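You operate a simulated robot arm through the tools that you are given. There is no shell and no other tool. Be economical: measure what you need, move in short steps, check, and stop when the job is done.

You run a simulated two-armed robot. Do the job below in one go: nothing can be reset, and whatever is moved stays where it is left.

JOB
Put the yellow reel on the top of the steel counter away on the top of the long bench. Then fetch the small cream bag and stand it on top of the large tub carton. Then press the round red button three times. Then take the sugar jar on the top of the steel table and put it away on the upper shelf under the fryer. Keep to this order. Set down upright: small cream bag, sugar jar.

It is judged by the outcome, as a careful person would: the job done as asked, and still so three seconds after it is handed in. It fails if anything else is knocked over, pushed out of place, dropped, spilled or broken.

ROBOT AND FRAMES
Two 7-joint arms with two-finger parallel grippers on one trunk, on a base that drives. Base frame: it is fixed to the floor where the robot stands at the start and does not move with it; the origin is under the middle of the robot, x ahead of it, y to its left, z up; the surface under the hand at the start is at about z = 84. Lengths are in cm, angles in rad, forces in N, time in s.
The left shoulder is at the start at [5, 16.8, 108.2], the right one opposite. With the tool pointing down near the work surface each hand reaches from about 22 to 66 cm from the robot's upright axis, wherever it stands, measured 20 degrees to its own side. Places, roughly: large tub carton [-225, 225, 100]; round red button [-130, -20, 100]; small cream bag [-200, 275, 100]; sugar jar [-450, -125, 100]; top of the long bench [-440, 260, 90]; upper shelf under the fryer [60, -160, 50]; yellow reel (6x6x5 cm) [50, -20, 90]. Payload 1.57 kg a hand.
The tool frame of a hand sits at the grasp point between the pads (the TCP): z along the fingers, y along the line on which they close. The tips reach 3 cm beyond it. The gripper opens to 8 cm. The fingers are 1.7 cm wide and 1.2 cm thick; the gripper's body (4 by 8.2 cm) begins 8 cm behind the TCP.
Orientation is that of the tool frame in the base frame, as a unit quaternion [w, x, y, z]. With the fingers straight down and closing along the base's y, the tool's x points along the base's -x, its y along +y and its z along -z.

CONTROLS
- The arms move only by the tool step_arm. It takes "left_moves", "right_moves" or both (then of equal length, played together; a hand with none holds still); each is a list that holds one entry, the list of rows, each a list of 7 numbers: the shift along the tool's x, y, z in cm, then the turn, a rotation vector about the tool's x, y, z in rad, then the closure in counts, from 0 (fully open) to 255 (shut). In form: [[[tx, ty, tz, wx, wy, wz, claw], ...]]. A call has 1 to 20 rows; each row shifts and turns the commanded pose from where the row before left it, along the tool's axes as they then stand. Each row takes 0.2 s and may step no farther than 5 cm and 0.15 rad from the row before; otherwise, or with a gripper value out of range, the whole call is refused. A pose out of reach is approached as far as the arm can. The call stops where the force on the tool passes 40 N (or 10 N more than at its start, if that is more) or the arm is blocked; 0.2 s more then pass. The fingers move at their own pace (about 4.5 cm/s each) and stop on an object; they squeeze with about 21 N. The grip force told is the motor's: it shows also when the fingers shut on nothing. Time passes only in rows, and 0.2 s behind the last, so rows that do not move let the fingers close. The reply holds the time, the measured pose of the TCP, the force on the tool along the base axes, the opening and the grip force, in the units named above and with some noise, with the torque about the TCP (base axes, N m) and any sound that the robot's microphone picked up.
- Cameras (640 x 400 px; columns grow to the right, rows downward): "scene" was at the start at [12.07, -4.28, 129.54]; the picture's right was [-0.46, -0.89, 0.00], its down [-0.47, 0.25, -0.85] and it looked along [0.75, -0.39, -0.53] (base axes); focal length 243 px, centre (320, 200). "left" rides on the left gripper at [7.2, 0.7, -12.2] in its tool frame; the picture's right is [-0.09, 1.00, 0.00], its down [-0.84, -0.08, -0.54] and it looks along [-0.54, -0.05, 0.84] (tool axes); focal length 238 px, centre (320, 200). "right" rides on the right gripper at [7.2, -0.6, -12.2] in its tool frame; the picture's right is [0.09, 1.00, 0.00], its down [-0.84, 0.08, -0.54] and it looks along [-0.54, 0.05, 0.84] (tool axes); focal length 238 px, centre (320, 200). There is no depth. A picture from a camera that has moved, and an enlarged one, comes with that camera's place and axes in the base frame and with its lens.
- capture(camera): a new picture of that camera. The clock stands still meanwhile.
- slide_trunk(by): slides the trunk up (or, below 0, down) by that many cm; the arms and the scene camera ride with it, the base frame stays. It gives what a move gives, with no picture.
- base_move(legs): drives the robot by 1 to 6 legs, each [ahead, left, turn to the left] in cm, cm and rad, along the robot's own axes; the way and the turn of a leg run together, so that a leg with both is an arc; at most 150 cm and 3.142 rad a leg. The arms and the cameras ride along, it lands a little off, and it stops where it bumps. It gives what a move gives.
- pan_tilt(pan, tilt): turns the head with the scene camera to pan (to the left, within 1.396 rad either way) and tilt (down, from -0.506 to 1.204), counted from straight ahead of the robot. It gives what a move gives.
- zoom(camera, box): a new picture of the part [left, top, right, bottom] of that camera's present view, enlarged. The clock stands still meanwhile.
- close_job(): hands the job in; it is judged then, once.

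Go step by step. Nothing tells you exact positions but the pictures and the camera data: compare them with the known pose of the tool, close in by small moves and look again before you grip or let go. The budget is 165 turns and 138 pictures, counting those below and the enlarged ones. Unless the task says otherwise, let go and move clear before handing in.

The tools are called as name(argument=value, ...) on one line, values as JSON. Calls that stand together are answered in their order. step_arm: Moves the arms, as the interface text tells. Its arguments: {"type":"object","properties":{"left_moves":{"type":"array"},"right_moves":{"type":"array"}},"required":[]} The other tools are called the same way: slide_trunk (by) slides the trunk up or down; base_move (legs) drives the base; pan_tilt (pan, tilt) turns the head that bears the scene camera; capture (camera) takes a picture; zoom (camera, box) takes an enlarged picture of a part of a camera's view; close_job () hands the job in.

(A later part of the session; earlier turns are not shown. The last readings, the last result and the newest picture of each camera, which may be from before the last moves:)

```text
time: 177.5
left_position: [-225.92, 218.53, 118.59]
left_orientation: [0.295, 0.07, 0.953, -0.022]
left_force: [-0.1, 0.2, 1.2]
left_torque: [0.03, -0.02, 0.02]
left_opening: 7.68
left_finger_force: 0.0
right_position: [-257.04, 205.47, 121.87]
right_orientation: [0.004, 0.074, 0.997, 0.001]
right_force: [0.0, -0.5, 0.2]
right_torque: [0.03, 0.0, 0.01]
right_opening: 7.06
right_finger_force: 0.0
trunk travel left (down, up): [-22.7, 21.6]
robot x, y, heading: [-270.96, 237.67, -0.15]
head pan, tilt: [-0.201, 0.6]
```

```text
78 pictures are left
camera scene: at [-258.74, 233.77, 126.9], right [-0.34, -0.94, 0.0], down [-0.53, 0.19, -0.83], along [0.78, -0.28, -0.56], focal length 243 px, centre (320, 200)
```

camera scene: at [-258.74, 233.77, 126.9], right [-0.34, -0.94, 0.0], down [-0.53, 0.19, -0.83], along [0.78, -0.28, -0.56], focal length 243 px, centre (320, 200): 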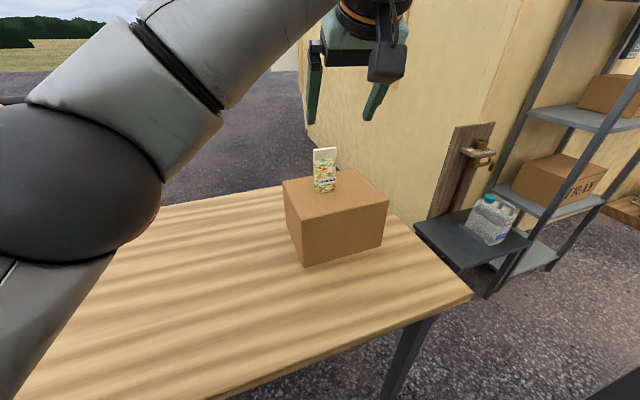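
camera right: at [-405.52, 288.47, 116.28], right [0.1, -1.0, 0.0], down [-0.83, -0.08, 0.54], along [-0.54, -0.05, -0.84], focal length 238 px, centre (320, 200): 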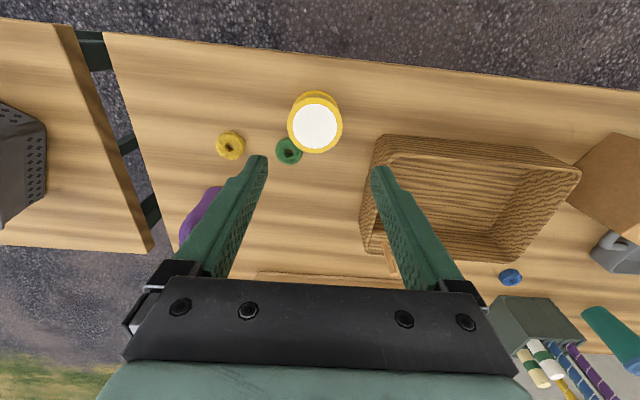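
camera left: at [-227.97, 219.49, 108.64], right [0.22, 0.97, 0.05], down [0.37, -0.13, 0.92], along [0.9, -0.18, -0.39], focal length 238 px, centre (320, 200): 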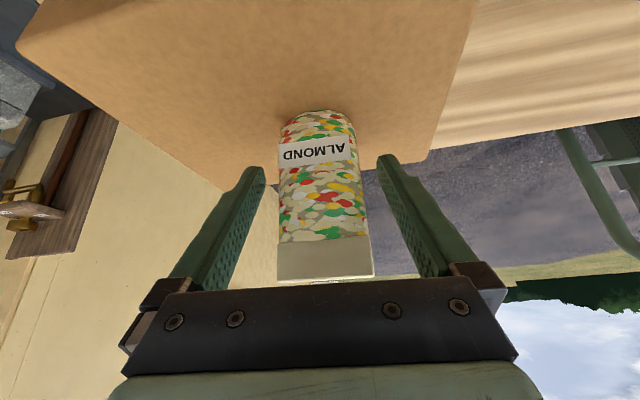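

Bag placed. I back away and then re-tuck both arms for driving.

base_move(legs=[[-45, 5, 0]])

step_arm(left_moves=[[[0, 2, 0, 0, 0.15, 0, 0], [0, 2, 0, 0, 0.15, 0, 0], [0, 2, 0, 0, 0.15, 0, 0], [0, 2, 0, 0, 0.15, 0, 0], [0, 2, 3, 0, 0, 0, 0], [0, 2, 3, 0, 0, 0, 0], [0, 2, 3, 0, 0, 0, 0], [0, 2, 3, 0, 0, 0, 0], [0, 2, 3, 0, 0, 0, 0]]], right_moves=[[[-4, 1, 1, 0, 0, 0, 0], [-4, 1, 1, 0, 0, 0, 0], [-4, 1, 1, 0, 0, 0, 0], [-4, 1, 2, 0, 0, 0, 0], [-4, 1, 3, 0, 0, 0, 0], [-4, 1, 3, 0, 0, 0, 0], [-4, 1, 3, 0, 0, 0, 0], [-2, 0, 3, 0, 0, 0, 0], [0, 0, 3, 0, 0, 0, 0]]])

base_move(legs=[[0, 0, -1.421]])

pan_tilt(pan=0, tilt=0.3)

capture(camera="scene")

```text
time: 180.2
left_position: [-269.42, 230.24, 118.43]
left_orientation: [0.295, 0.067, 0.953, -0.02]
left_force: [0.2, -0.7, -0.6]
left_torque: [-0.02, 0.03, 0.01]
left_opening: 7.69
left_finger_force: 0.0
right_position: [-300.52, 216.94, 121.99]
right_orientation: [0.003, 0.072, 0.997, 0.001]
right_force: [-0.5, 0.2, -0.2]
right_torque: [-0.01, -0.01, -0.01]
right_opening: 7.08
right_finger_force: 0.1
trunk travel left (down, up): [-22.7, 21.6]
robot x, y, heading: [-314.8, 249.0, -0.143]
head pan, tilt: [-0.201, 0.6]
```

```text
refused: row 5 steps farther than a row can; nothing moved
```

```text
time: 184.1
left_position: [-327.13, 201.38, 118.48]
left_orientation: [0.209, 0.676, 0.676, -0.209]
left_force: [0.4, 0.7, -0.6]
left_torque: [0.05, 0.02, 0.01]
left_opening: 7.67
left_finger_force: 0.1
right_position: [-344.61, 230.24, 122.06]
right_orientation: [0.003, 0.708, 0.706, -0.001]
right_force: [-1.2, 0.2, 0.3]
right_torque: [-0.02, 0.01, 0.01]
right_opening: 7.07
right_finger_force: 0.0
trunk travel left (down, up): [-22.7, 21.6]
robot x, y, heading: [-314.95, 248.81, -1.569]
head pan, tilt: [-0.201, 0.6]
```

```text
time: 184.9
left_position: [-327.14, 201.35, 118.56]
left_orientation: [0.209, 0.676, 0.675, -0.209]
left_force: [-0.4, 0.6, -0.3]
left_torque: [0.03, -0.02, 0.01]
left_opening: 7.67
left_finger_force: 0.1
right_position: [-344.5, 230.25, 121.82]
right_orientation: [0.003, 0.708, 0.707, -0.001]
right_force: [0.1, 0.0, -0.1]
right_torque: [0.0, 0.01, 0.02]
right_opening: 7.06
right_finger_force: 0.2
trunk travel left (down, up): [-22.7, 21.6]
robot x, y, heading: [-315.09, 248.95, -1.572]
head pan, tilt: [0.0, 0.3]
```

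```text
77 pictures are left
camera scene: at [-314.76, 235.43, 129.64], right [-1.0, 0.0, 0.0], down [0.0, 0.3, -0.96], along [0.0, -0.96, -0.3], focal length 243 px, centre (320, 200)
```

scene: 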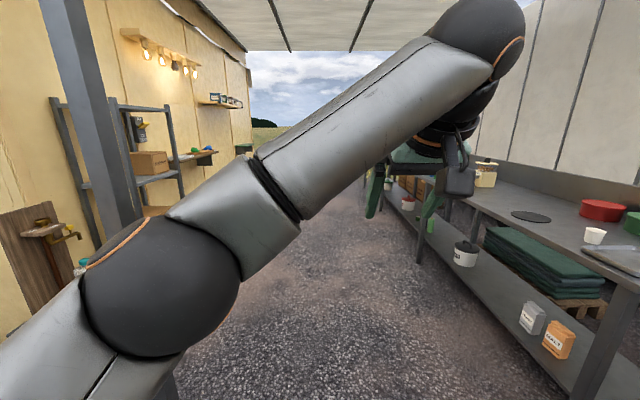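

step_arm(left_moves=[[[0, 3, 0, 0, 0.15, 0, 0], [0, 3, 0, 0, 0.15, 0, 0], [0, 3, 0, 0, 0.15, 0, 0], [0, 3, 0, 0, 0.15, 0, 0], [0, 3, 2, 0, 0, 0, 0], [0, 3, 2, 0, 0, 0, 0], [0, 3, 2, 0, 0, 0, 0], [-1, 3, 2, 0, 0, 0, 0], [-1, 0, 3, 0, 0, 0, 0], [-1, 0, 3, 0, 0, 0, 0]]], right_moves=[[[-4, 0, 0, 0, 0, 0, 0], [-4, 0, 1, 0, 0, 0, 0], [-4, 1, 1, 0, 0, 0, 0], [-4, 1, 2, 0, 0, 0, 0], [-4, 1, 2, 0, 0, 0, 0], [-4, 1, 2, 0, 0, 0, 0], [-3, 1, 2, 0, 0, 0, 0], [-3, 1, 3, 0, 0, 0, 0], [0, 1, 4, 0, 0, 0, 0], [0, 1, 4, 0, 0, 0, 0]]])

capture(camera="scene")

```text
time: 187.1
left_position: [-304.05, 198.59, 100.8]
left_orientation: [0.0, 0.706, 0.708, -0.001]
left_force: [-0.4, -0.1, 0.3]
left_torque: [-0.01, 0.01, 0.01]
left_opening: 8.01
left_finger_force: 0.0
left hand out of reach, approached as far as the arm can: row 3, 4
right_position: [-336.47, 200.21, 100.86]
right_orientation: [0.003, 0.709, 0.705, -0.001]
right_force: [-0.4, -0.2, -0.5]
right_torque: [0.01, -0.01, 0.0]
right_opening: 7.97
right_finger_force: 0.0
trunk travel left (down, up): [-22.7, 21.6]
robot x, y, heading: [-314.68, 248.98, -1.576]
head pan, tilt: [0.0, 0.3]
```

```text
76 pictures are left
camera scene: at [-314.76, 235.38, 129.64], right [-1.0, 0.0, 0.0], down [0.0, 0.3, -0.96], along [0.0, -0.96, -0.3], focal length 243 px, centre (320, 200)
```

scene: 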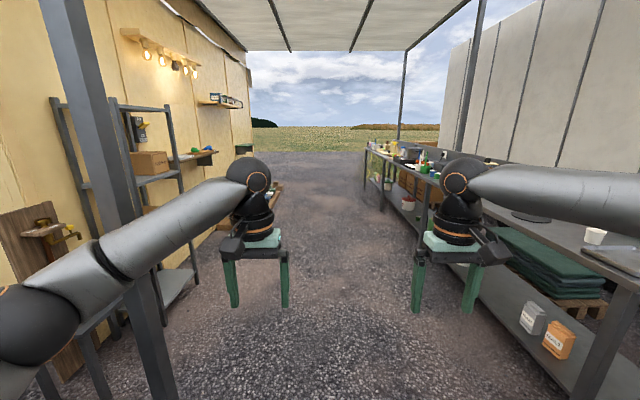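

base_move(legs=[[149, -2, 0], [149, 0, 0], [149, 0, 0], [149, 0, 0], [27, 0, 0], [0, 0, 1.5708]])

capture(camera="scene")

```text
time: 220.8
left_position: [-268.49, -363.24, 100.78]
left_orientation: [0.0, -0.004, 1.0, 0.0]
left_force: [-0.4, 0.7, 0.5]
left_torque: [0.01, -0.03, 0.0]
left_opening: 8.01
left_finger_force: 0.1
right_position: [-269.6, -395.7, 100.81]
right_orientation: [0.003, -0.004, 1.0, 0.001]
right_force: [0.1, -0.2, -0.6]
right_torque: [0.03, 0.01, -0.01]
right_opening: 7.98
right_finger_force: 0.1
trunk travel left (down, up): [-22.7, 21.6]
robot x, y, heading: [-318.35, -374.63, 0.01]
head pan, tilt: [0.0, 0.3]
```

```text
75 pictures are left
camera scene: at [-305.07, -374.52, 129.65], right [0.01, -1.0, 0.0], down [-0.3, 0.0, -0.96], along [0.96, 0.01, -0.3], focal length 243 px, centre (320, 200)
```

scene: 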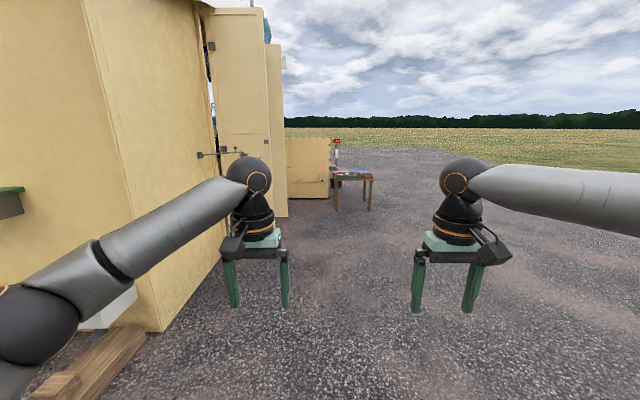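

base_move(legs=[[147, -4, 0], [147, -4, -0.01], [0, 0, 1.5708]])

capture(camera="scene")

```text
time: 238.8
left_position: [-37.61, -337.38, 100.84]
left_orientation: [0.0, -0.7, 0.714, 0.001]
left_force: [-0.4, 1.2, -0.7]
left_torque: [0.02, -0.03, 0.01]
left_opening: 8.03
left_finger_force: 0.1
right_position: [-5.39, -339.35, 100.89]
right_orientation: [0.001, -0.699, 0.715, 0.003]
right_force: [0.1, 0.5, -0.4]
right_torque: [0.01, 0.02, -0.02]
right_opening: 7.98
right_finger_force: 0.1
trunk travel left (down, up): [-22.7, 21.6]
robot x, y, heading: [-27.81, -387.55, 1.548]
head pan, tilt: [0.0, 0.3]
```

```text
74 pictures are left
camera scene: at [-27.4, -374.51, 129.65], right [1.0, -0.02, 0.0], down [-0.01, -0.3, -0.96], along [0.02, 0.95, -0.3], focal length 243 px, centre (320, 200)
```

scene: 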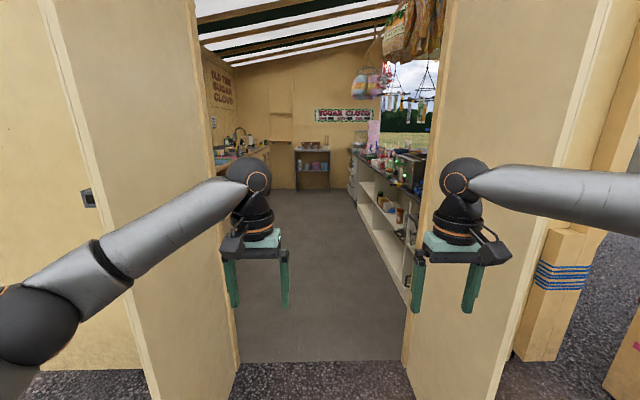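

base_move(legs=[[0, 0, 0.022], [147, -2, 0]])

base_move(legs=[[110, 0, 0]])

pan_tilt(pan=0.9, tilt=0.4)

capture(camera="scene")

```text
time: 246.6
left_position: [-36.53, -186.43, 100.95]
left_orientation: [-0.001, 0.707, -0.707, -0.001]
left_force: [0.1, -0.1, 0.3]
left_torque: [0.02, 0.04, -0.01]
left_opening: 8.02
left_finger_force: 0.0
right_position: [-4.08, -187.86, 100.88]
right_orientation: [0.0, -0.706, 0.708, 0.003]
right_force: [-0.6, -0.5, -0.2]
right_torque: [-0.02, 0.03, -0.02]
right_opening: 8.0
right_finger_force: 0.2
trunk travel left (down, up): [-22.7, 21.6]
robot x, y, heading: [-25.84, -236.31, 1.567]
head pan, tilt: [0.0, 0.3]
```

```text
time: 252.3
left_position: [-39.03, -75.06, 100.81]
left_orientation: [0.0, 0.717, -0.697, -0.001]
left_force: [-0.3, 0.0, 0.7]
left_torque: [0.01, 0.0, 0.0]
left_opening: 8.0
left_finger_force: 0.1
right_position: [-6.6, -75.67, 100.96]
right_orientation: [-0.001, 0.715, -0.699, -0.003]
right_force: [-0.5, 0.0, 1.1]
right_torque: [0.01, -0.01, 0.01]
right_opening: 8.0
right_finger_force: 0.2
trunk travel left (down, up): [-22.7, 21.6]
robot x, y, heading: [-27.24, -125.01, 1.593]
head pan, tilt: [0.0, 0.3]
```

```text
time: 253.5
left_position: [-38.99, -75.21, 100.86]
left_orientation: [0.0, 0.717, -0.697, -0.001]
left_force: [0.3, 0.8, 0.1]
left_torque: [-0.03, 0.01, -0.04]
left_opening: 8.01
left_finger_force: 0.1
right_position: [-6.65, -75.63, 100.91]
right_orientation: [-0.002, 0.716, -0.698, -0.002]
right_force: [-0.3, 0.5, 0.1]
right_torque: [-0.02, 0.05, 0.01]
right_opening: 8.0
right_finger_force: 0.0
trunk travel left (down, up): [-22.7, 21.6]
robot x, y, heading: [-27.17, -124.77, 1.594]
head pan, tilt: [0.901, 0.4]
```

```text
73 pictures are left
camera scene: at [-34.25, -115.53, 128.72], right [0.6, 0.8, 0.0], down [0.31, -0.23, -0.92], along [-0.74, 0.55, -0.39], focal length 243 px, centre (320, 200)
```

scene: 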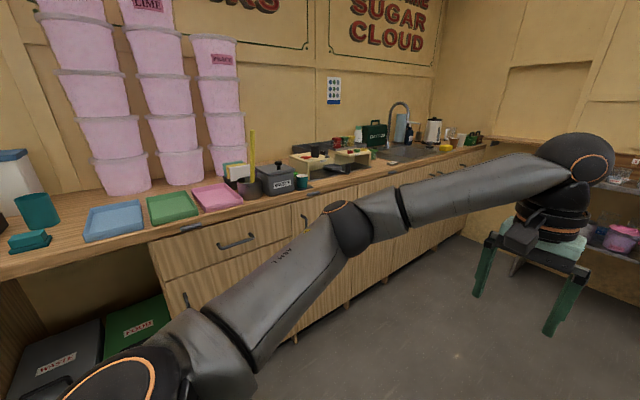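

base_move(legs=[[105, 0, -0.02], [0, 0, 1.5708]])

pan_tilt(pan=0, tilt=0.45)

capture(camera="scene")

```text
time: 262.7
left_position: [-78.89, -34.22, 100.8]
left_orientation: [0.0, 1.0, 0.019, -0.001]
left_force: [0.3, -0.2, 0.3]
left_torque: [0.01, 0.01, -0.01]
left_opening: 8.0
left_finger_force: 0.1
right_position: [-78.46, -1.89, 101.0]
right_orientation: [0.001, 1.0, 0.017, -0.003]
right_force: [0.3, -0.9, -0.3]
right_torque: [0.01, 0.0, 0.0]
right_opening: 8.02
right_finger_force: 0.0
trunk travel left (down, up): [-22.7, 21.6]
robot x, y, heading: [-28.9, -21.67, -3.107]
head pan, tilt: [0.901, 0.4]
```

```text
time: 263.9
left_position: [-78.79, -34.33, 100.95]
left_orientation: [0.0, 1.0, 0.018, -0.001]
left_force: [-0.5, 0.2, -0.4]
left_torque: [0.0, 0.02, 0.0]
left_opening: 7.98
left_finger_force: 0.1
right_position: [-78.56, -1.9, 100.99]
right_orientation: [0.001, 1.0, 0.017, -0.002]
right_force: [0.0, -0.3, -0.1]
right_torque: [-0.01, -0.01, -0.04]
right_opening: 8.0
right_finger_force: 0.1
trunk travel left (down, up): [-22.7, 21.6]
robot x, y, heading: [-28.81, -21.39, -3.108]
head pan, tilt: [0.0, 0.45]
```

```text
72 pictures are left
camera scene: at [-42.02, -22.27, 128.26], right [-0.03, 1.0, 0.0], down [0.43, 0.02, -0.9], along [-0.9, -0.03, -0.44], focal length 243 px, centre (320, 200)
```

scene: 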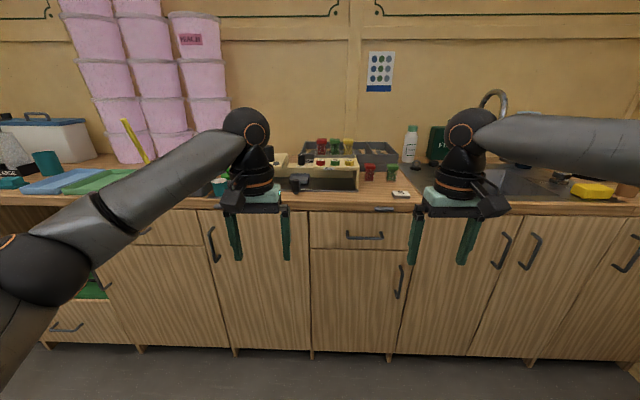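

zoom(camera="scene", box=[260, 120, 420, 220])

```text
4.00 times, centred on (340, 170) of scene
camera zoom: at [-42.02, -22.27, 128.26], right [-0.03, 1.0, 0.0], down [0.43, 0.02, -0.9], along [-0.9, -0.03, -0.44], focal length 970 px, centre (240, 320)
```

zoom: 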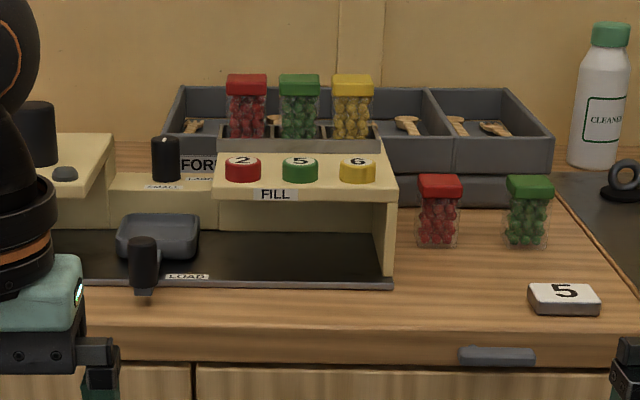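

The red button is the round red "2" on the fill ledge, near (-135, -25). I raise the hands, pull the right one back, and come closer with the left fingers shut.

step_arm(left_moves=[[[1, 0, -3, 0, 0, 0, 255], [1, 0, -3, 0, 0, 0, 255], [1, 0, -3, 0, 0, 0, 255], [1, 0, -3, 0, 0, 0, 255], [1, 0, -3, 0, 0, 0, 255]]], right_moves=[[[3, -1, -3, 0, 0, 0, 0], [3, -1, -3, 0, 0, 0, 0], [3, -1, -3, 0, 0, 0, 0], [3, -1, -3, 0, 0, 0, 0], [3, -1, -3, 0, 0, 0, 0]]])

base_move(legs=[[45, 0, -0.034]])

pan_tilt(pan=0, tilt=0.6)

capture(camera="scene")

capture(camera="left")

```text
time: 265.1
left_position: [-73.56, -34.02, 115.99]
left_orientation: [0.0, 1.0, 0.018, -0.001]
left_force: [0.0, -0.2, -0.1]
left_torque: [-0.03, -0.03, -0.01]
left_opening: 0.01
left_finger_force: 14.4
right_position: [-63.29, 3.88, 115.97]
right_orientation: [0.001, 1.0, 0.016, -0.003]
right_force: [0.1, 0.6, 0.8]
right_torque: [0.01, 0.01, -0.04]
right_opening: 7.98
right_finger_force: 0.0
trunk travel left (down, up): [-22.7, 21.6]
robot x, y, heading: [-28.61, -21.62, -3.105]
head pan, tilt: [0.0, 0.45]
```

```text
time: 267.8
left_position: [-119.19, -33.52, 115.96]
left_orientation: [0.0, 1.0, 0.002, 0.0]
left_force: [-0.1, -0.7, -0.3]
left_torque: [0.0, -0.02, -0.03]
left_opening: 0.0
left_finger_force: 20.7
right_position: [-107.84, 3.86, 115.91]
right_orientation: [0.002, 1.0, 0.002, -0.002]
right_force: [-0.9, -0.5, 0.0]
right_torque: [0.01, -0.02, 0.02]
right_opening: 8.0
right_finger_force: 0.0
trunk travel left (down, up): [-22.7, 21.6]
robot x, y, heading: [-74.16, -22.5, -3.139]
head pan, tilt: [0.0, 0.45]
```

```text
time: 268.5
left_position: [-119.12, -33.63, 115.89]
left_orientation: [0.001, 1.0, 0.003, 0.0]
left_force: [0.8, 0.1, -0.2]
left_torque: [-0.01, -0.01, -0.01]
left_opening: 0.0
left_finger_force: 21.5
right_position: [-107.92, 3.98, 115.92]
right_orientation: [0.001, 1.0, 0.001, -0.002]
right_force: [0.8, -0.3, 0.4]
right_torque: [0.04, -0.02, 0.0]
right_opening: 7.99
right_finger_force: 0.1
trunk travel left (down, up): [-22.7, 21.6]
robot x, y, heading: [-73.82, -22.76, -3.132]
head pan, tilt: [0.0, 0.6]
```

```text
70 pictures are left
camera scene: at [-86.87, -22.72, 126.9], right [0.0, 1.0, 0.0], down [0.56, 0.0, -0.83], along [-0.83, 0.0, -0.56], focal length 243 px, centre (320, 200)
```

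scene: 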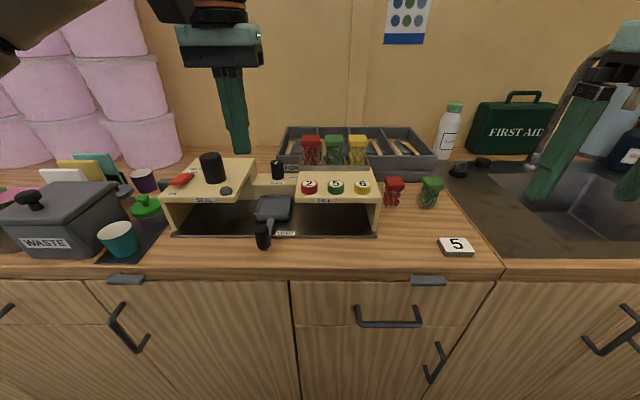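

```text
69 pictures are left
camera left: at [-112.04, -34.17, 128.07], right [-0.09, -1.0, 0.0], down [-0.84, 0.07, 0.54], along [-0.54, 0.05, -0.84], focal length 238 px, centre (320, 200)
```

left: 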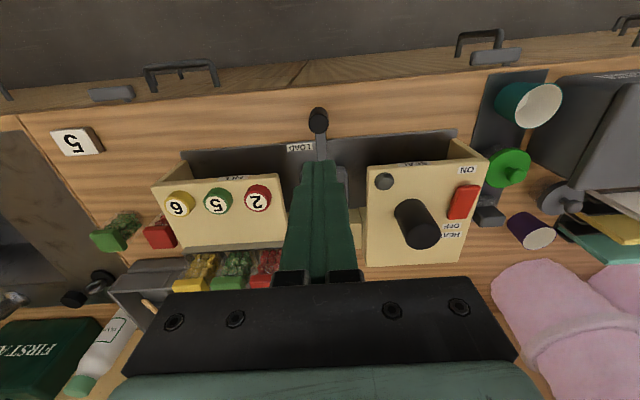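

step_arm(left_moves=[[[-2.8, -2.9, 0, 0, 0, 0, 255], [-2.8, -2.9, 0, 0, 0, 0, 255], [-2.8, -3, 0, 0, 0, 0, 255], [0, 0, 3, 0, 0, 0, 255], [0, 0, 3, 0, 0, 0, 255]]])

zoom(camera="scene", box=[250, 130, 390, 230])

capture(camera="left")

```text
time: 269.7
left_position: [-124.17, -27.17, 109.97]
left_orientation: [-0.001, 1.0, 0.004, -0.001]
left_force: [0.8, 1.0, 0.9]
left_torque: [0.02, -0.02, 0.02]
left_opening: 0.02
left_finger_force: 21.1
left hand out of reach, approached as far as the arm can: row 2, 3
right_position: [-107.89, 3.93, 115.95]
right_orientation: [0.001, 1.0, 0.002, -0.003]
right_force: [0.1, -0.3, 0.7]
right_torque: [0.01, 0.01, -0.02]
right_opening: 8.01
right_finger_force: 0.1
trunk travel left (down, up): [-22.7, 21.6]
robot x, y, heading: [-73.96, -22.73, -3.14]
head pan, tilt: [0.0, 0.6]
```

```text
4.00 times, centred on (320, 180) of scene
camera zoom: at [-86.89, -22.74, 126.9], right [0.0, 1.0, 0.0], down [0.57, 0.0, -0.82], along [-0.82, 0.0, -0.57], focal length 970 px, centre (320, 280)
```

zoom: 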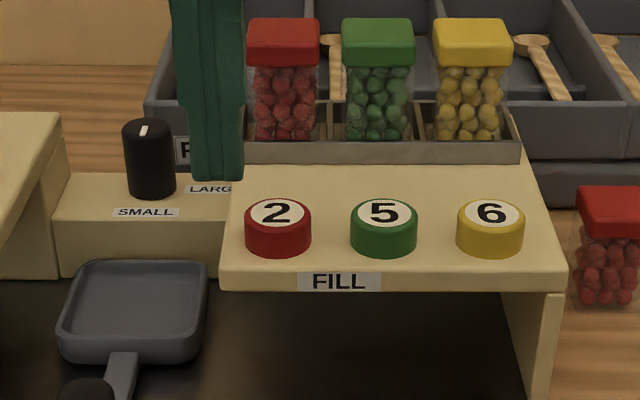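

```text
67 pictures are left
camera left: at [-117.03, -27.7, 122.03], right [-0.09, -1.0, 0.0], down [-0.84, 0.07, 0.55], along [-0.54, 0.05, -0.84], focal length 238 px, centre (320, 200)
```

left: 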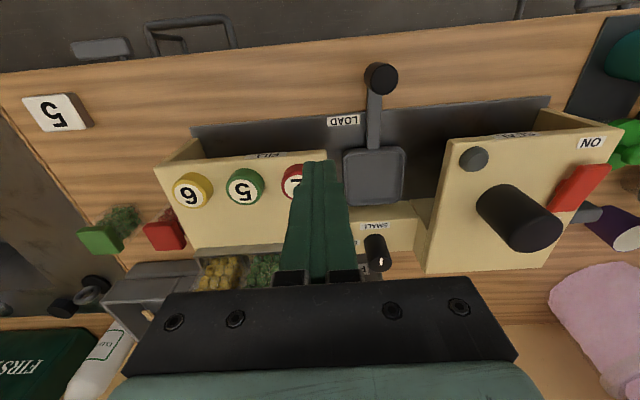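

step_arm(left_moves=[[[-1.5, -1.3, 0, 0, 0, 0, 255], [-1.5, -1.3, 0, 0, 0, 0, 255], [0, 0, 2, 0, 0, 0, 255]]])

zoom(camera="scene", box=[250, 130, 390, 230])

```text
time: 270.5
left_position: [-127.23, -24.51, 108.06]
left_orientation: [0.001, 1.0, 0.002, 0.0]
left_force: [-0.8, 1.1, -0.4]
left_torque: [-0.01, -0.04, -0.03]
left_opening: 0.0
left_finger_force: 21.2
right_position: [-107.84, 3.96, 115.93]
right_orientation: [0.001, 1.0, 0.001, -0.003]
right_force: [-0.4, -0.4, 0.2]
right_torque: [0.01, 0.0, 0.03]
right_opening: 8.01
right_finger_force: 0.2
trunk travel left (down, up): [-22.7, 21.6]
robot x, y, heading: [-73.94, -22.36, -3.139]
head pan, tilt: [0.0, 0.6]
```

```text
4.00 times, centred on (320, 180) of scene
camera zoom: at [-86.91, -22.8, 126.89], right [0.0, 1.0, 0.0], down [0.57, 0.0, -0.82], along [-0.82, 0.0, -0.57], focal length 970 px, centre (320, 280)
```

zoom: 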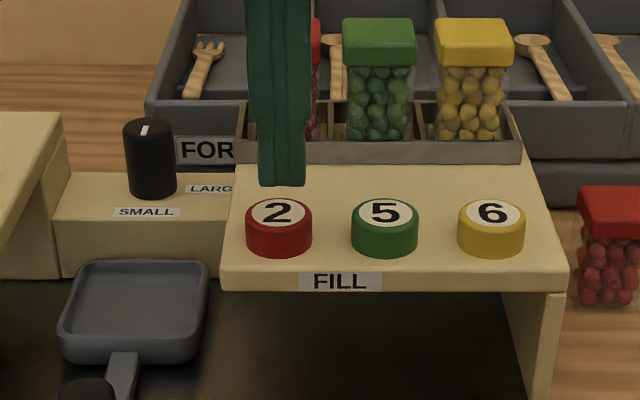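

step_arm(left_moves=[[[0, 0, 1.2, 0, 0, 0, 255], [0, 0, 0.4, 0, 0, 0, 255], [0, 0, 0.3, 0, 0, 0, 255], [0, 0, 0.3, 0, 0, 0, 255]]])

zoom(camera="scene", box=[250, 130, 390, 230])

```text
time: 271.5
left_position: [-127.08, -24.62, 105.81]
left_orientation: [-0.002, 1.0, 0.003, 0.0]
left_force: [0.0, 0.1, 2.5]
left_torque: [0.04, 0.01, 0.01]
left_opening: 0.01
left_finger_force: 20.9
right_position: [-107.74, 3.98, 115.95]
right_orientation: [0.001, 1.0, 0.001, -0.002]
right_force: [0.3, 0.3, -0.8]
right_torque: [-0.02, 0.03, 0.03]
right_opening: 8.02
right_finger_force: 0.0
trunk travel left (down, up): [-22.7, 21.6]
robot x, y, heading: [-74.17, -22.69, -3.14]
head pan, tilt: [0.0, 0.6]
```

```text
4.00 times, centred on (320, 180) of scene
camera zoom: at [-86.86, -22.71, 126.91], right [0.0, 1.0, 0.0], down [0.56, 0.0, -0.83], along [-0.83, 0.0, -0.56], focal length 970 px, centre (320, 280)
```

zoom: 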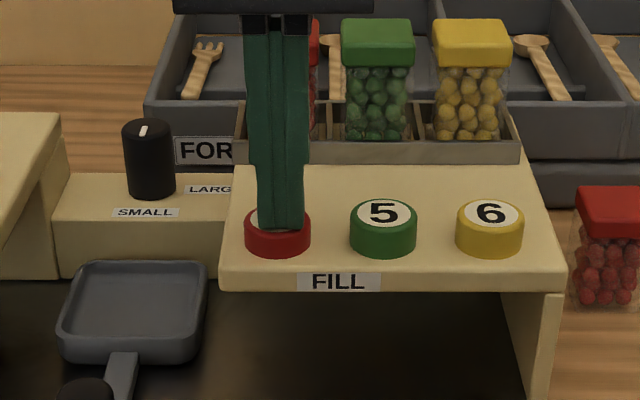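

step_arm(left_moves=[[[0, 0, 0.2, 0, 0, 0, 255], [0, 0, 0.2, 0, 0, 0, 255]]])

```text
time: 272.1
left_position: [-127.12, -24.6, 105.33]
left_orientation: [0.0, 1.0, 0.003, 0.0]
left_force: [-0.2, -0.4, 5.1]
left_torque: [-0.05, -0.05, -0.04]
left_opening: 0.0
left_finger_force: 20.7
right_position: [-107.81, 4.05, 115.94]
right_orientation: [0.001, 1.0, 0.002, -0.004]
right_force: [0.2, -0.2, 0.2]
right_torque: [0.01, -0.02, 0.0]
right_opening: 8.02
right_finger_force: 0.0
trunk travel left (down, up): [-22.7, 21.6]
robot x, y, heading: [-74.29, -22.48, -3.134]
head pan, tilt: [0.0, 0.6]
heard: click
```

One press heard. I release fully and then press the second time.

step_arm(left_moves=[[[0, 0, -1, 0, 0, 0, 255], [0, 0, -1, 0, 0, 0, 255], [0, 0, 0, 0, 0, 0, 255]]])

step_arm(left_moves=[[[0, 0, 1, 0, 0, 0, 255], [0, 0, 0.6, 0, 0, 0, 255], [0, 0, 0.4, 0, 0, 0, 255], [0, 0, 0.05, 0, 0, 0, 255]]])

```text
time: 272.9
left_position: [-127.1, -24.64, 107.39]
left_orientation: [-0.001, 1.0, 0.003, -0.001]
left_force: [-1.3, -0.7, 0.9]
left_torque: [0.01, 0.03, 0.0]
left_opening: 0.01
left_finger_force: 20.8
right_position: [-107.95, 3.92, 115.92]
right_orientation: [0.001, 1.0, 0.002, -0.002]
right_force: [0.8, 0.3, -0.2]
right_torque: [-0.02, -0.04, -0.05]
right_opening: 8.0
right_finger_force: 0.1
trunk travel left (down, up): [-22.7, 21.6]
robot x, y, heading: [-74.52, -22.24, -3.138]
head pan, tilt: [0.0, 0.6]
```

```text
time: 273.9
left_position: [-127.01, -24.55, 105.34]
left_orientation: [-0.001, 1.0, 0.004, -0.002]
left_force: [-3.2, -0.4, 8.2]
left_torque: [-0.06, 0.08, 0.05]
left_opening: 0.0
left_finger_force: 21.2
right_position: [-107.89, 4.06, 115.98]
right_orientation: [0.0, 1.0, 0.001, -0.003]
right_force: [-0.4, -0.4, -0.7]
right_torque: [0.0, -0.01, 0.0]
right_opening: 8.0
right_finger_force: 0.0
trunk travel left (down, up): [-22.7, 21.6]
robot x, y, heading: [-74.36, -22.34, -3.136]
head pan, tilt: [0.0, 0.6]
heard: click
```

Second press heard. I release and press the third time.

step_arm(left_moves=[[[0, 0, -1, 0, 0, 0, 255], [0, 0, -1.05, 0, 0, 0, 255], [0, 0, 0, 0, 0, 0, 255]]])

step_arm(left_moves=[[[0, 0, 1, 0, 0, 0, 255], [0, 0, 0.6, 0, 0, 0, 255], [0, 0, 0.4, 0, 0, 0, 255], [0, 0, 0.05, 0, 0, 0, 255]]])

```text
time: 274.7
left_position: [-126.93, -24.51, 107.22]
left_orientation: [0.0, 1.0, 0.003, 0.001]
left_force: [-0.4, 0.2, -0.5]
left_torque: [-0.01, 0.0, 0.0]
left_opening: 0.0
left_finger_force: 21.3
right_position: [-107.9, 4.11, 115.87]
right_orientation: [0.001, 1.0, 0.002, -0.003]
right_force: [0.5, 0.1, -0.3]
right_torque: [0.01, -0.01, -0.01]
right_opening: 8.02
right_finger_force: 0.0
trunk travel left (down, up): [-22.7, 21.6]
robot x, y, heading: [-74.36, -22.65, -3.137]
head pan, tilt: [0.0, 0.6]
```

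```text
time: 275.7
left_position: [-127.1, -24.62, 105.23]
left_orientation: [-0.001, 1.0, 0.004, -0.001]
left_force: [-5.0, -1.5, 8.3]
left_torque: [-0.03, 0.12, 0.0]
left_opening: 0.02
left_finger_force: 20.6
right_position: [-107.88, 4.02, 115.85]
right_orientation: [0.001, 1.0, 0.002, -0.002]
right_force: [-0.1, 0.8, 1.1]
right_torque: [0.01, -0.05, 0.01]
right_opening: 8.0
right_finger_force: 0.1
trunk travel left (down, up): [-22.7, 21.6]
robot x, y, heading: [-74.1, -22.66, -3.133]
head pan, tilt: [0.0, 0.6]
heard: click
```

Three clicks heard. I lift off, back away, tuck the arms and head out for the sugar jar.

step_arm(left_moves=[[[0, 0, -3, 0, 0, 0, 255], [0, 0, -4, 0, 0, 0, 255], [0, 0, -4, 0, 0, 0, 255]]])

base_move(legs=[[-48, 0, 0]])

step_arm(left_moves=[[[0, 2, 3, 0, 0, 0, 0], [0, 2, 3, 0, 0, 0, 0], [0, 2, 3, 0, 0, 0, 0], [0, 2, 3, 0, 0, 0, 0], [0, 1, 3, 0, 0, 0, 0]]], right_moves=[[[-3, 1, 3, 0, 0, 0, 0], [-3, 1, 3, 0, 0, 0, 0], [-3, 1, 3, 0, 0, 0, 0], [-3, 1, 3, 0, 0, 0, 0], [-3, 1, 3, 0, 0, 0, 0]]])

base_move(legs=[[0, 0, 1.567], [130, 0, 0]])

pan_tilt(pan=0.9, tilt=0.6)

capture(camera="scene")

```text
time: 276.5
left_position: [-126.06, -24.37, 110.96]
left_orientation: [-0.001, 1.0, 0.004, 0.001]
left_force: [0.2, -0.1, 0.9]
left_torque: [0.02, -0.04, -0.04]
left_opening: 0.0
left_finger_force: 21.2
left hand out of reach, approached as far as the arm can: row 2, 3
right_position: [-107.81, 3.98, 115.88]
right_orientation: [0.001, 1.0, 0.002, -0.004]
right_force: [0.3, 0.2, -0.2]
right_torque: [-0.03, 0.0, 0.01]
right_opening: 8.01
right_finger_force: 0.1
trunk travel left (down, up): [-22.7, 21.6]
robot x, y, heading: [-74.38, -22.41, -3.133]
head pan, tilt: [0.0, 0.6]
```

```text
time: 279.3
left_position: [-78.56, -24.52, 111.03]
left_orientation: [0.0, 1.0, 0.006, -0.001]
left_force: [-0.5, 0.0, 0.7]
left_torque: [-0.04, 0.0, -0.02]
left_opening: 0.01
left_finger_force: 21.0
right_position: [-60.64, 4.18, 115.97]
right_orientation: [0.001, 1.0, 0.004, -0.003]
right_force: [-0.1, 0.8, 0.0]
right_torque: [-0.03, 0.02, -0.01]
right_opening: 7.98
right_finger_force: 0.0
trunk travel left (down, up): [-22.7, 21.6]
robot x, y, heading: [-26.77, -22.22, -3.13]
head pan, tilt: [0.0, 0.6]
```

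```text
time: 280.5
left_position: [-78.52, -33.61, 95.92]
left_orientation: [-0.001, 1.0, 0.006, -0.001]
left_force: [0.1, 0.3, -0.5]
left_torque: [-0.03, -0.01, 0.01]
left_opening: 7.99
left_finger_force: 0.0
right_position: [-75.88, -1.03, 100.9]
right_orientation: [0.0, 1.0, 0.004, -0.003]
right_force: [-0.5, -0.8, 0.1]
right_torque: [0.0, 0.0, 0.01]
right_opening: 7.99
right_finger_force: 0.1
trunk travel left (down, up): [-22.7, 21.6]
robot x, y, heading: [-26.88, -22.07, -3.132]
head pan, tilt: [0.0, 0.6]
```

```text
time: 291.0
left_position: [-17.48, -206.73, 95.95]
left_orientation: [0.001, 0.711, 0.703, -0.001]
left_force: [-0.6, -0.3, -0.4]
left_torque: [-0.01, 0.01, -0.01]
left_opening: 7.99
left_finger_force: 0.0
right_position: [-49.86, -203.53, 101.0]
right_orientation: [0.002, 0.712, 0.702, -0.001]
right_force: [0.2, -0.1, -0.4]
right_torque: [-0.01, -0.01, 0.02]
right_opening: 8.0
right_finger_force: 0.1
trunk travel left (down, up): [-22.7, 21.6]
robot x, y, heading: [-27.65, -155.2, -1.581]
head pan, tilt: [0.0, 0.6]
```

```text
time: 292.2
left_position: [-17.61, -206.86, 95.85]
left_orientation: [0.0, 0.711, 0.703, 0.0]
left_force: [-0.3, -1.8, 0.6]
left_torque: [0.0, 0.01, 0.02]
left_opening: 7.99
left_finger_force: 0.1
right_position: [-49.86, -203.4, 100.9]
right_orientation: [0.002, 0.711, 0.703, -0.001]
right_force: [0.2, -0.1, 0.5]
right_torque: [0.03, -0.01, 0.0]
right_opening: 7.99
right_finger_force: 0.0
trunk travel left (down, up): [-22.7, 21.6]
robot x, y, heading: [-27.93, -155.03, -1.588]
head pan, tilt: [0.901, 0.6]
```

```text
64 pictures are left
camera scene: at [-20.67, -164.65, 126.9], right [-0.63, -0.78, 0.0], down [-0.44, 0.36, -0.83], along [0.64, -0.52, -0.56], focal length 243 px, centre (320, 200)
```

scene: 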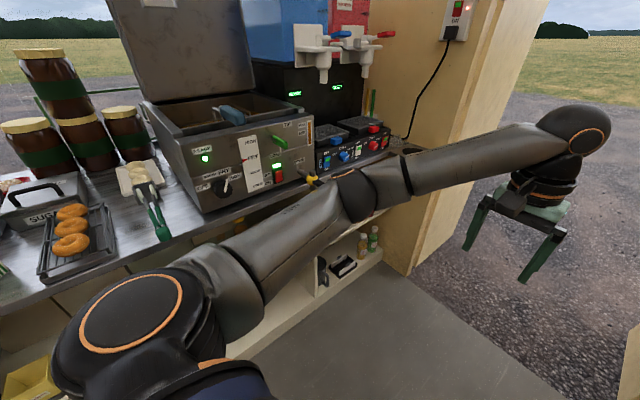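

base_move(legs=[[100, 2, 0.015], [130, 0, 0], [0, 0, -1.571], [147, 0, 0], [147, 0, 0], [0, 0, -1.571]])

pan_tilt(pan=0.5, tilt=0.35)

capture(camera="scene")

```text
time: 324.7
left_position: [-333.09, -345.58, 95.88]
left_orientation: [0.0, 0.737, -0.676, -0.001]
left_force: [-0.3, -0.4, -0.9]
left_torque: [0.02, -0.02, -0.01]
left_opening: 8.01
left_finger_force: 0.0
right_position: [-300.54, -345.95, 100.93]
right_orientation: [-0.002, 0.736, -0.678, -0.003]
right_force: [1.5, -0.1, 0.7]
right_torque: [0.01, -0.01, 0.0]
right_opening: 7.95
right_finger_force: 0.1
trunk travel left (down, up): [-22.7, 21.6]
robot x, y, heading: [-317.98, -396.46, 1.653]
head pan, tilt: [0.901, 0.6]
```

```text
time: 325.6
left_position: [-333.1, -345.5, 95.97]
left_orientation: [0.0, 0.737, -0.676, -0.001]
left_force: [0.1, -0.1, -0.1]
left_torque: [-0.01, -0.02, 0.02]
left_opening: 8.0
left_finger_force: 0.0
right_position: [-300.48, -345.96, 100.9]
right_orientation: [-0.002, 0.735, -0.678, -0.002]
right_force: [0.3, 0.4, 0.1]
right_torque: [0.02, 0.01, 0.01]
right_opening: 7.99
right_finger_force: 0.0
trunk travel left (down, up): [-22.7, 21.6]
robot x, y, heading: [-317.99, -396.27, 1.654]
head pan, tilt: [0.499, 0.351]
```

```text
63 pictures are left
camera scene: at [-323.33, -384.78, 129.17], right [0.83, 0.55, 0.0], down [0.19, -0.29, -0.94], along [-0.52, 0.78, -0.34], focal length 243 px, centre (320, 200)
```

scene: 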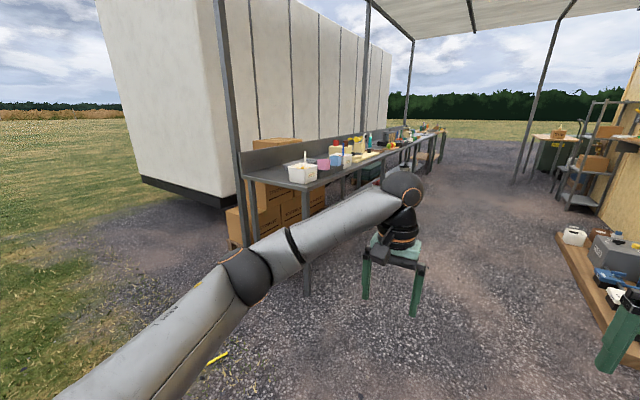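

base_move(legs=[[0, 0, -0.083], [149, 0, 0], [120, 0, 0], [0, 0, 1.571]])

pan_tilt(pan=0, tilt=0.4)

capture(camera="scene")

```text
time: 343.1
left_position: [-360.66, -132.84, 95.95]
left_orientation: [0.0, 1.0, -0.018, -0.001]
left_force: [0.1, 0.5, 0.2]
left_torque: [0.02, -0.05, -0.01]
left_opening: 8.0
left_finger_force: 0.0
right_position: [-356.34, -100.6, 101.0]
right_orientation: [0.002, 1.0, -0.02, -0.002]
right_force: [0.4, 0.4, -0.2]
right_torque: [0.02, -0.01, 0.03]
right_opening: 7.98
right_finger_force: 0.1
trunk travel left (down, up): [-22.7, 21.6]
robot x, y, heading: [-308.44, -123.95, 3.099]
head pan, tilt: [0.499, 0.351]
```

```text
time: 344.1
left_position: [-360.73, -132.69, 95.92]
left_orientation: [-0.001, 1.0, -0.019, -0.001]
left_force: [0.5, 0.5, -0.9]
left_torque: [0.02, 0.0, 0.0]
left_opening: 8.0
left_finger_force: 0.2
right_position: [-356.44, -100.59, 100.95]
right_orientation: [0.001, 1.0, -0.022, -0.003]
right_force: [0.2, 0.0, 0.4]
right_torque: [-0.04, -0.03, -0.03]
right_opening: 8.02
right_finger_force: 0.1
trunk travel left (down, up): [-22.7, 21.6]
robot x, y, heading: [-308.2, -124.09, 3.106]
head pan, tilt: [0.0, 0.4]
```

```text
62 pictures are left
camera scene: at [-321.6, -123.71, 128.72], right [0.04, 1.0, 0.0], down [0.39, -0.02, -0.92], along [-0.92, 0.04, -0.39], focal length 243 px, centre (320, 200)
```

scene: 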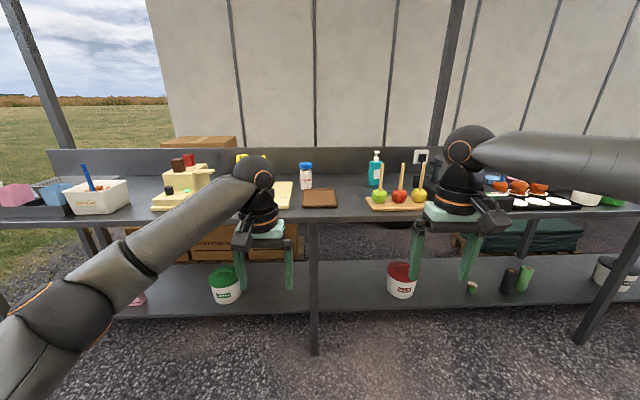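

zoom(camera="scene", box=[220, 140, 400, 230])

```text
3.56 times, centred on (310, 185) of scene
camera zoom: at [-321.6, -123.71, 128.72], right [0.04, 1.0, 0.0], down [0.39, -0.02, -0.92], along [-0.92, 0.04, -0.39], focal length 862 px, centre (356, 253)
```

zoom: 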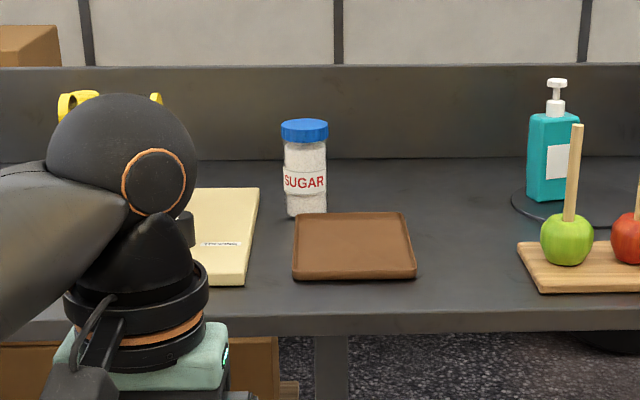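

The sugar jar is at about (-442, -126), roughly 13 tall and 6 to 7 wide. I draw the right hand back, tilt the left hand forward (also useful for the low shelf later), and move in.

step_arm(left_moves=[[[2, 0, -2, 0, 0, 0, 0], [2, 0, -2, 0, 0, 0, 0], [0, 0, 0, 0, -0.15, 0, 0], [0, 0, 0, 0, -0.15, 0, 0], [0, 0, 0, 0, -0.15, 0, 0], [0, 0, 0, 0, -0.15, 0, 0], [0, 0, 0, 0, -0.15, 0, 0], [0, 0, 0, 0, -0.15, 0, 0]]], right_moves=[[[3, 0, -3, 0, 0, 0, 0], [3, 0, -3, 0, 0, 0, 0], [3, 0, -3, 0, 0, 0, 0], [3, 0, -3, 0, 0, 0, 0], [3, 0, -3, 0, 0, 0, 0], [3, 0, -3, 0, 0, 0, 0], [2, 0, -2, 0, 0, 0, 0], [2, 0, -2, 0, 0, 0, 0]]])

base_move(legs=[[50, -12, 0.04]])

capture(camera="scene")

capture(camera="left")

```text
time: 345.9
left_position: [-356.7, -132.85, 100.04]
left_orientation: [-0.008, 0.899, -0.016, -0.437]
left_force: [-0.9, -0.7, -0.7]
left_torque: [0.02, 0.01, -0.01]
left_opening: 8.02
left_finger_force: 0.0
right_position: [-334.03, -101.32, 122.93]
right_orientation: [0.001, 1.0, -0.021, -0.002]
right_force: [0.6, -0.1, -0.4]
right_torque: [0.0, 0.01, -0.01]
right_opening: 7.97
right_finger_force: 0.1
trunk travel left (down, up): [-22.7, 21.6]
robot x, y, heading: [-308.42, -124.08, 3.1]
head pan, tilt: [0.0, 0.4]
```

```text
time: 348.8
left_position: [-405.22, -122.19, 100.05]
left_orientation: [0.0, 0.9, 0.003, -0.435]
left_force: [-0.2, 0.5, 0.0]
left_torque: [-0.01, 0.01, 0.02]
left_opening: 7.99
left_finger_force: 0.0
right_position: [-384.13, -89.71, 122.79]
right_orientation: [0.001, 1.0, 0.001, -0.003]
right_force: [-0.2, -0.3, 0.7]
right_torque: [0.01, -0.04, 0.02]
right_opening: 8.01
right_finger_force: 0.0
trunk travel left (down, up): [-22.7, 21.6]
robot x, y, heading: [-357.73, -111.25, -3.138]
head pan, tilt: [0.0, 0.4]
```

```text
60 pictures are left
camera scene: at [-370.64, -111.4, 128.72], right [0.0, 1.0, 0.0], down [0.39, 0.0, -0.92], along [-0.92, 0.0, -0.39], focal length 243 px, centre (320, 200)
```

scene: 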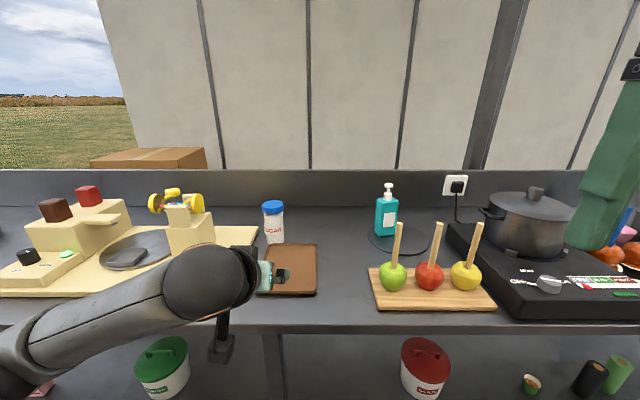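

```text
59 pictures are left
camera left: at [-391.39, -122.7, 101.8], right [-0.05, -1.0, 0.07], down [-0.1, 0.08, 0.99], along [-0.99, 0.04, -0.1], focal length 238 px, centre (320, 200)
```

left: 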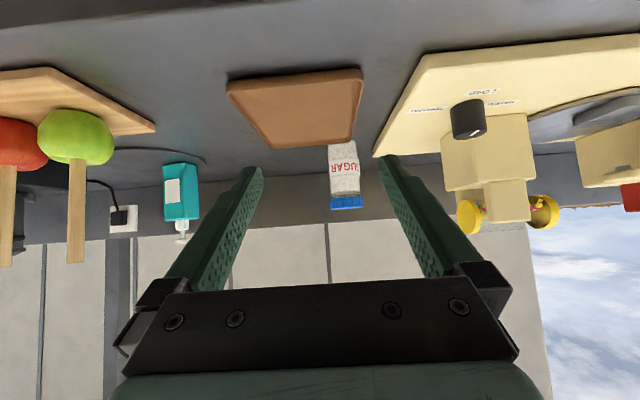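

base_move(legs=[[21, 4, 0]])

capture(camera="left")

capture(camera="scene")

```text
time: 350.5
left_position: [-425.85, -126.14, 99.99]
left_orientation: [0.001, 0.9, 0.003, -0.436]
left_force: [0.1, -0.7, 0.3]
left_torque: [0.01, 0.0, -0.01]
left_opening: 8.0
left_finger_force: 0.1
right_position: [-404.82, -93.63, 122.79]
right_orientation: [0.002, 1.0, 0.0, -0.002]
right_force: [0.4, -0.4, 0.5]
right_torque: [0.03, -0.02, -0.02]
right_opening: 8.04
right_finger_force: 0.1
trunk travel left (down, up): [-22.7, 21.6]
robot x, y, heading: [-378.22, -115.3, -3.146]
head pan, tilt: [0.0, 0.4]
```

```text
58 pictures are left
camera left: at [-411.99, -126.68, 101.79], right [-0.05, -1.0, 0.07], down [-0.1, 0.08, 0.99], along [-0.99, 0.05, -0.1], focal length 238 px, centre (320, 200)
```

left: 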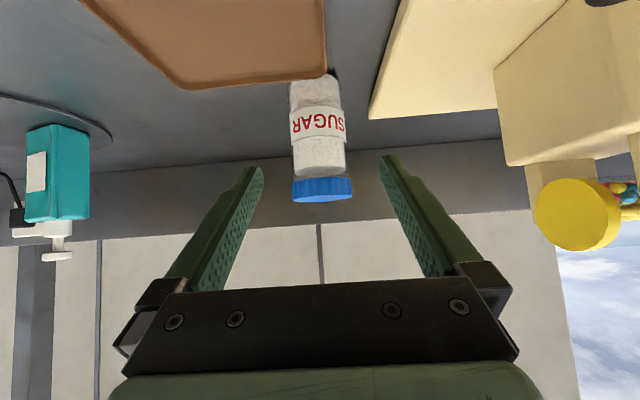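

```text
57 pictures are left
camera scene: at [-391.22, -115.42, 128.71], right [0.0, 1.0, 0.0], down [0.39, 0.0, -0.92], along [-0.92, 0.0, -0.39], focal length 243 px, centre (320, 200)
```

scene: 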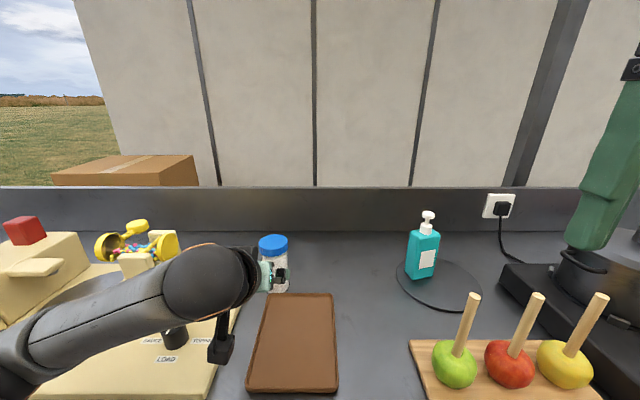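

step_arm(left_moves=[[[-0.55, -0.3, 3.4, 0, 0, 0, 0], [-0.55, -0.3, 3.4, 0, 0, 0, 0], [-0.55, 0, 3.4, 0, 0, 0, 0]]])

capture(camera="left")

```text
time: 351.3
left_position: [-434.78, -125.51, 94.98]
left_orientation: [0.0, 0.9, 0.002, -0.435]
left_force: [0.4, -0.4, 0.1]
left_torque: [0.0, -0.02, -0.04]
left_opening: 8.0
left_finger_force: 0.1
right_position: [-404.76, -93.66, 122.73]
right_orientation: [0.001, 1.0, 0.0, -0.003]
right_force: [-0.1, 0.4, -1.0]
right_torque: [-0.01, -0.01, 0.0]
right_opening: 7.99
right_finger_force: 0.0
trunk travel left (down, up): [-22.7, 21.6]
robot x, y, heading: [-378.23, -115.08, -3.139]
head pan, tilt: [0.0, 0.4]
```

```text
56 pictures are left
camera left: at [-420.95, -126.08, 96.83], right [-0.05, -1.0, 0.07], down [-0.09, 0.08, 0.99], along [-0.99, 0.05, -0.1], focal length 238 px, centre (320, 200)
```

left: 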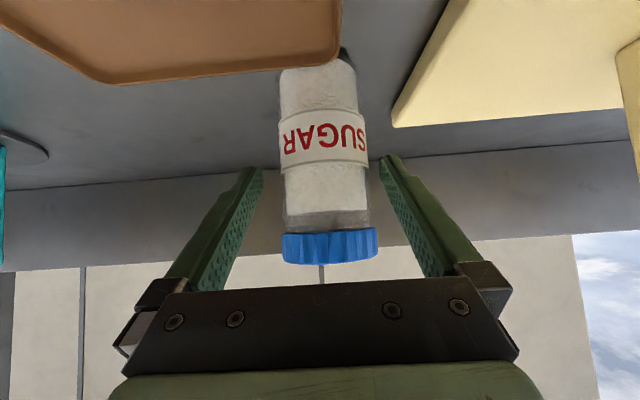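

step_arm(left_moves=[[[-0.55, 0.1, 2.3, 0, 0, 0, 0], [-0.55, 0.1, 2.3, 0, 0, 0, 0], [0, 0, 2.2, 0, 0, 0, 0]]])

capture(camera="left")

```text
time: 352.1
left_position: [-440.98, -125.64, 91.78]
left_orientation: [-0.001, 0.9, 0.002, -0.437]
left_force: [3.6, 0.7, 7.3]
left_torque: [-0.02, -0.1, -0.01]
left_opening: 8.0
left_finger_force: 0.1
right_position: [-404.8, -93.73, 122.86]
right_orientation: [0.001, 1.0, 0.0, -0.003]
right_force: [-1.0, -0.1, 0.6]
right_torque: [0.04, -0.05, 0.02]
right_opening: 7.99
right_finger_force: 0.0
trunk travel left (down, up): [-22.7, 21.6]
robot x, y, heading: [-377.92, -115.08, -3.134]
head pan, tilt: [0.0, 0.4]
```

```text
55 pictures are left
camera left: at [-427.02, -126.27, 93.51], right [-0.05, -1.0, 0.07], down [-0.09, 0.08, 0.99], along [-0.99, 0.05, -0.1], focal length 238 px, centre (320, 200)
```

left: 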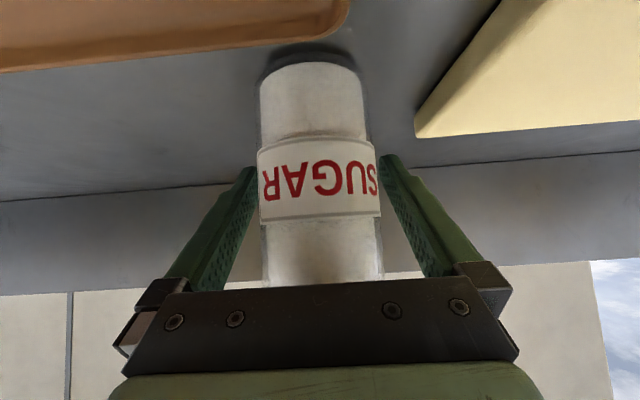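

The palm just touches the lid, so I ease back slightly and close.

step_arm(left_moves=[[[0, 0.1, -0.8, 0, 0, 0, 0], [0, 0, 0, 0, 0, 0, 0]]])

zoom(camera="scene", box=[200, 200, 360, 320])

```text
time: 352.7
left_position: [-440.19, -125.89, 92.09]
left_orientation: [0.0, 0.901, 0.001, -0.434]
left_force: [0.6, -0.4, -0.1]
left_torque: [0.01, 0.0, 0.0]
left_opening: 7.99
left_finger_force: 0.1
right_position: [-404.8, -93.58, 122.77]
right_orientation: [0.0, 1.0, 0.0, -0.003]
right_force: [0.4, -0.1, 1.0]
right_torque: [0.04, 0.01, 0.0]
right_opening: 7.99
right_finger_force: 0.1
trunk travel left (down, up): [-22.7, 21.6]
robot x, y, heading: [-378.14, -115.02, -3.14]
head pan, tilt: [0.0, 0.4]
```

```text
3.33 times, centred on (280, 260) of scene
camera zoom: at [-391.18, -115.42, 128.72], right [0.0, 1.0, 0.0], down [0.39, 0.0, -0.92], along [-0.92, 0.0, -0.39], focal length 808 px, centre (453, 0)
```

zoom: 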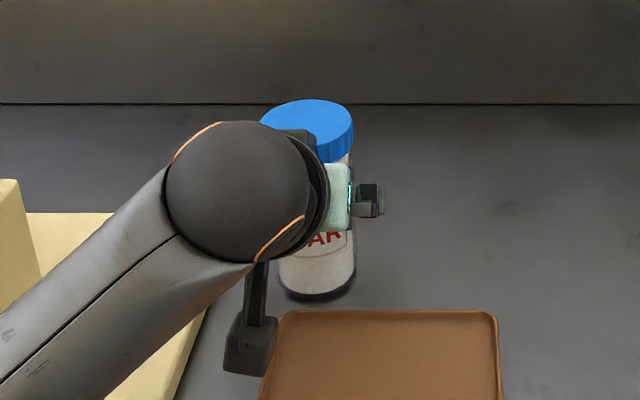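

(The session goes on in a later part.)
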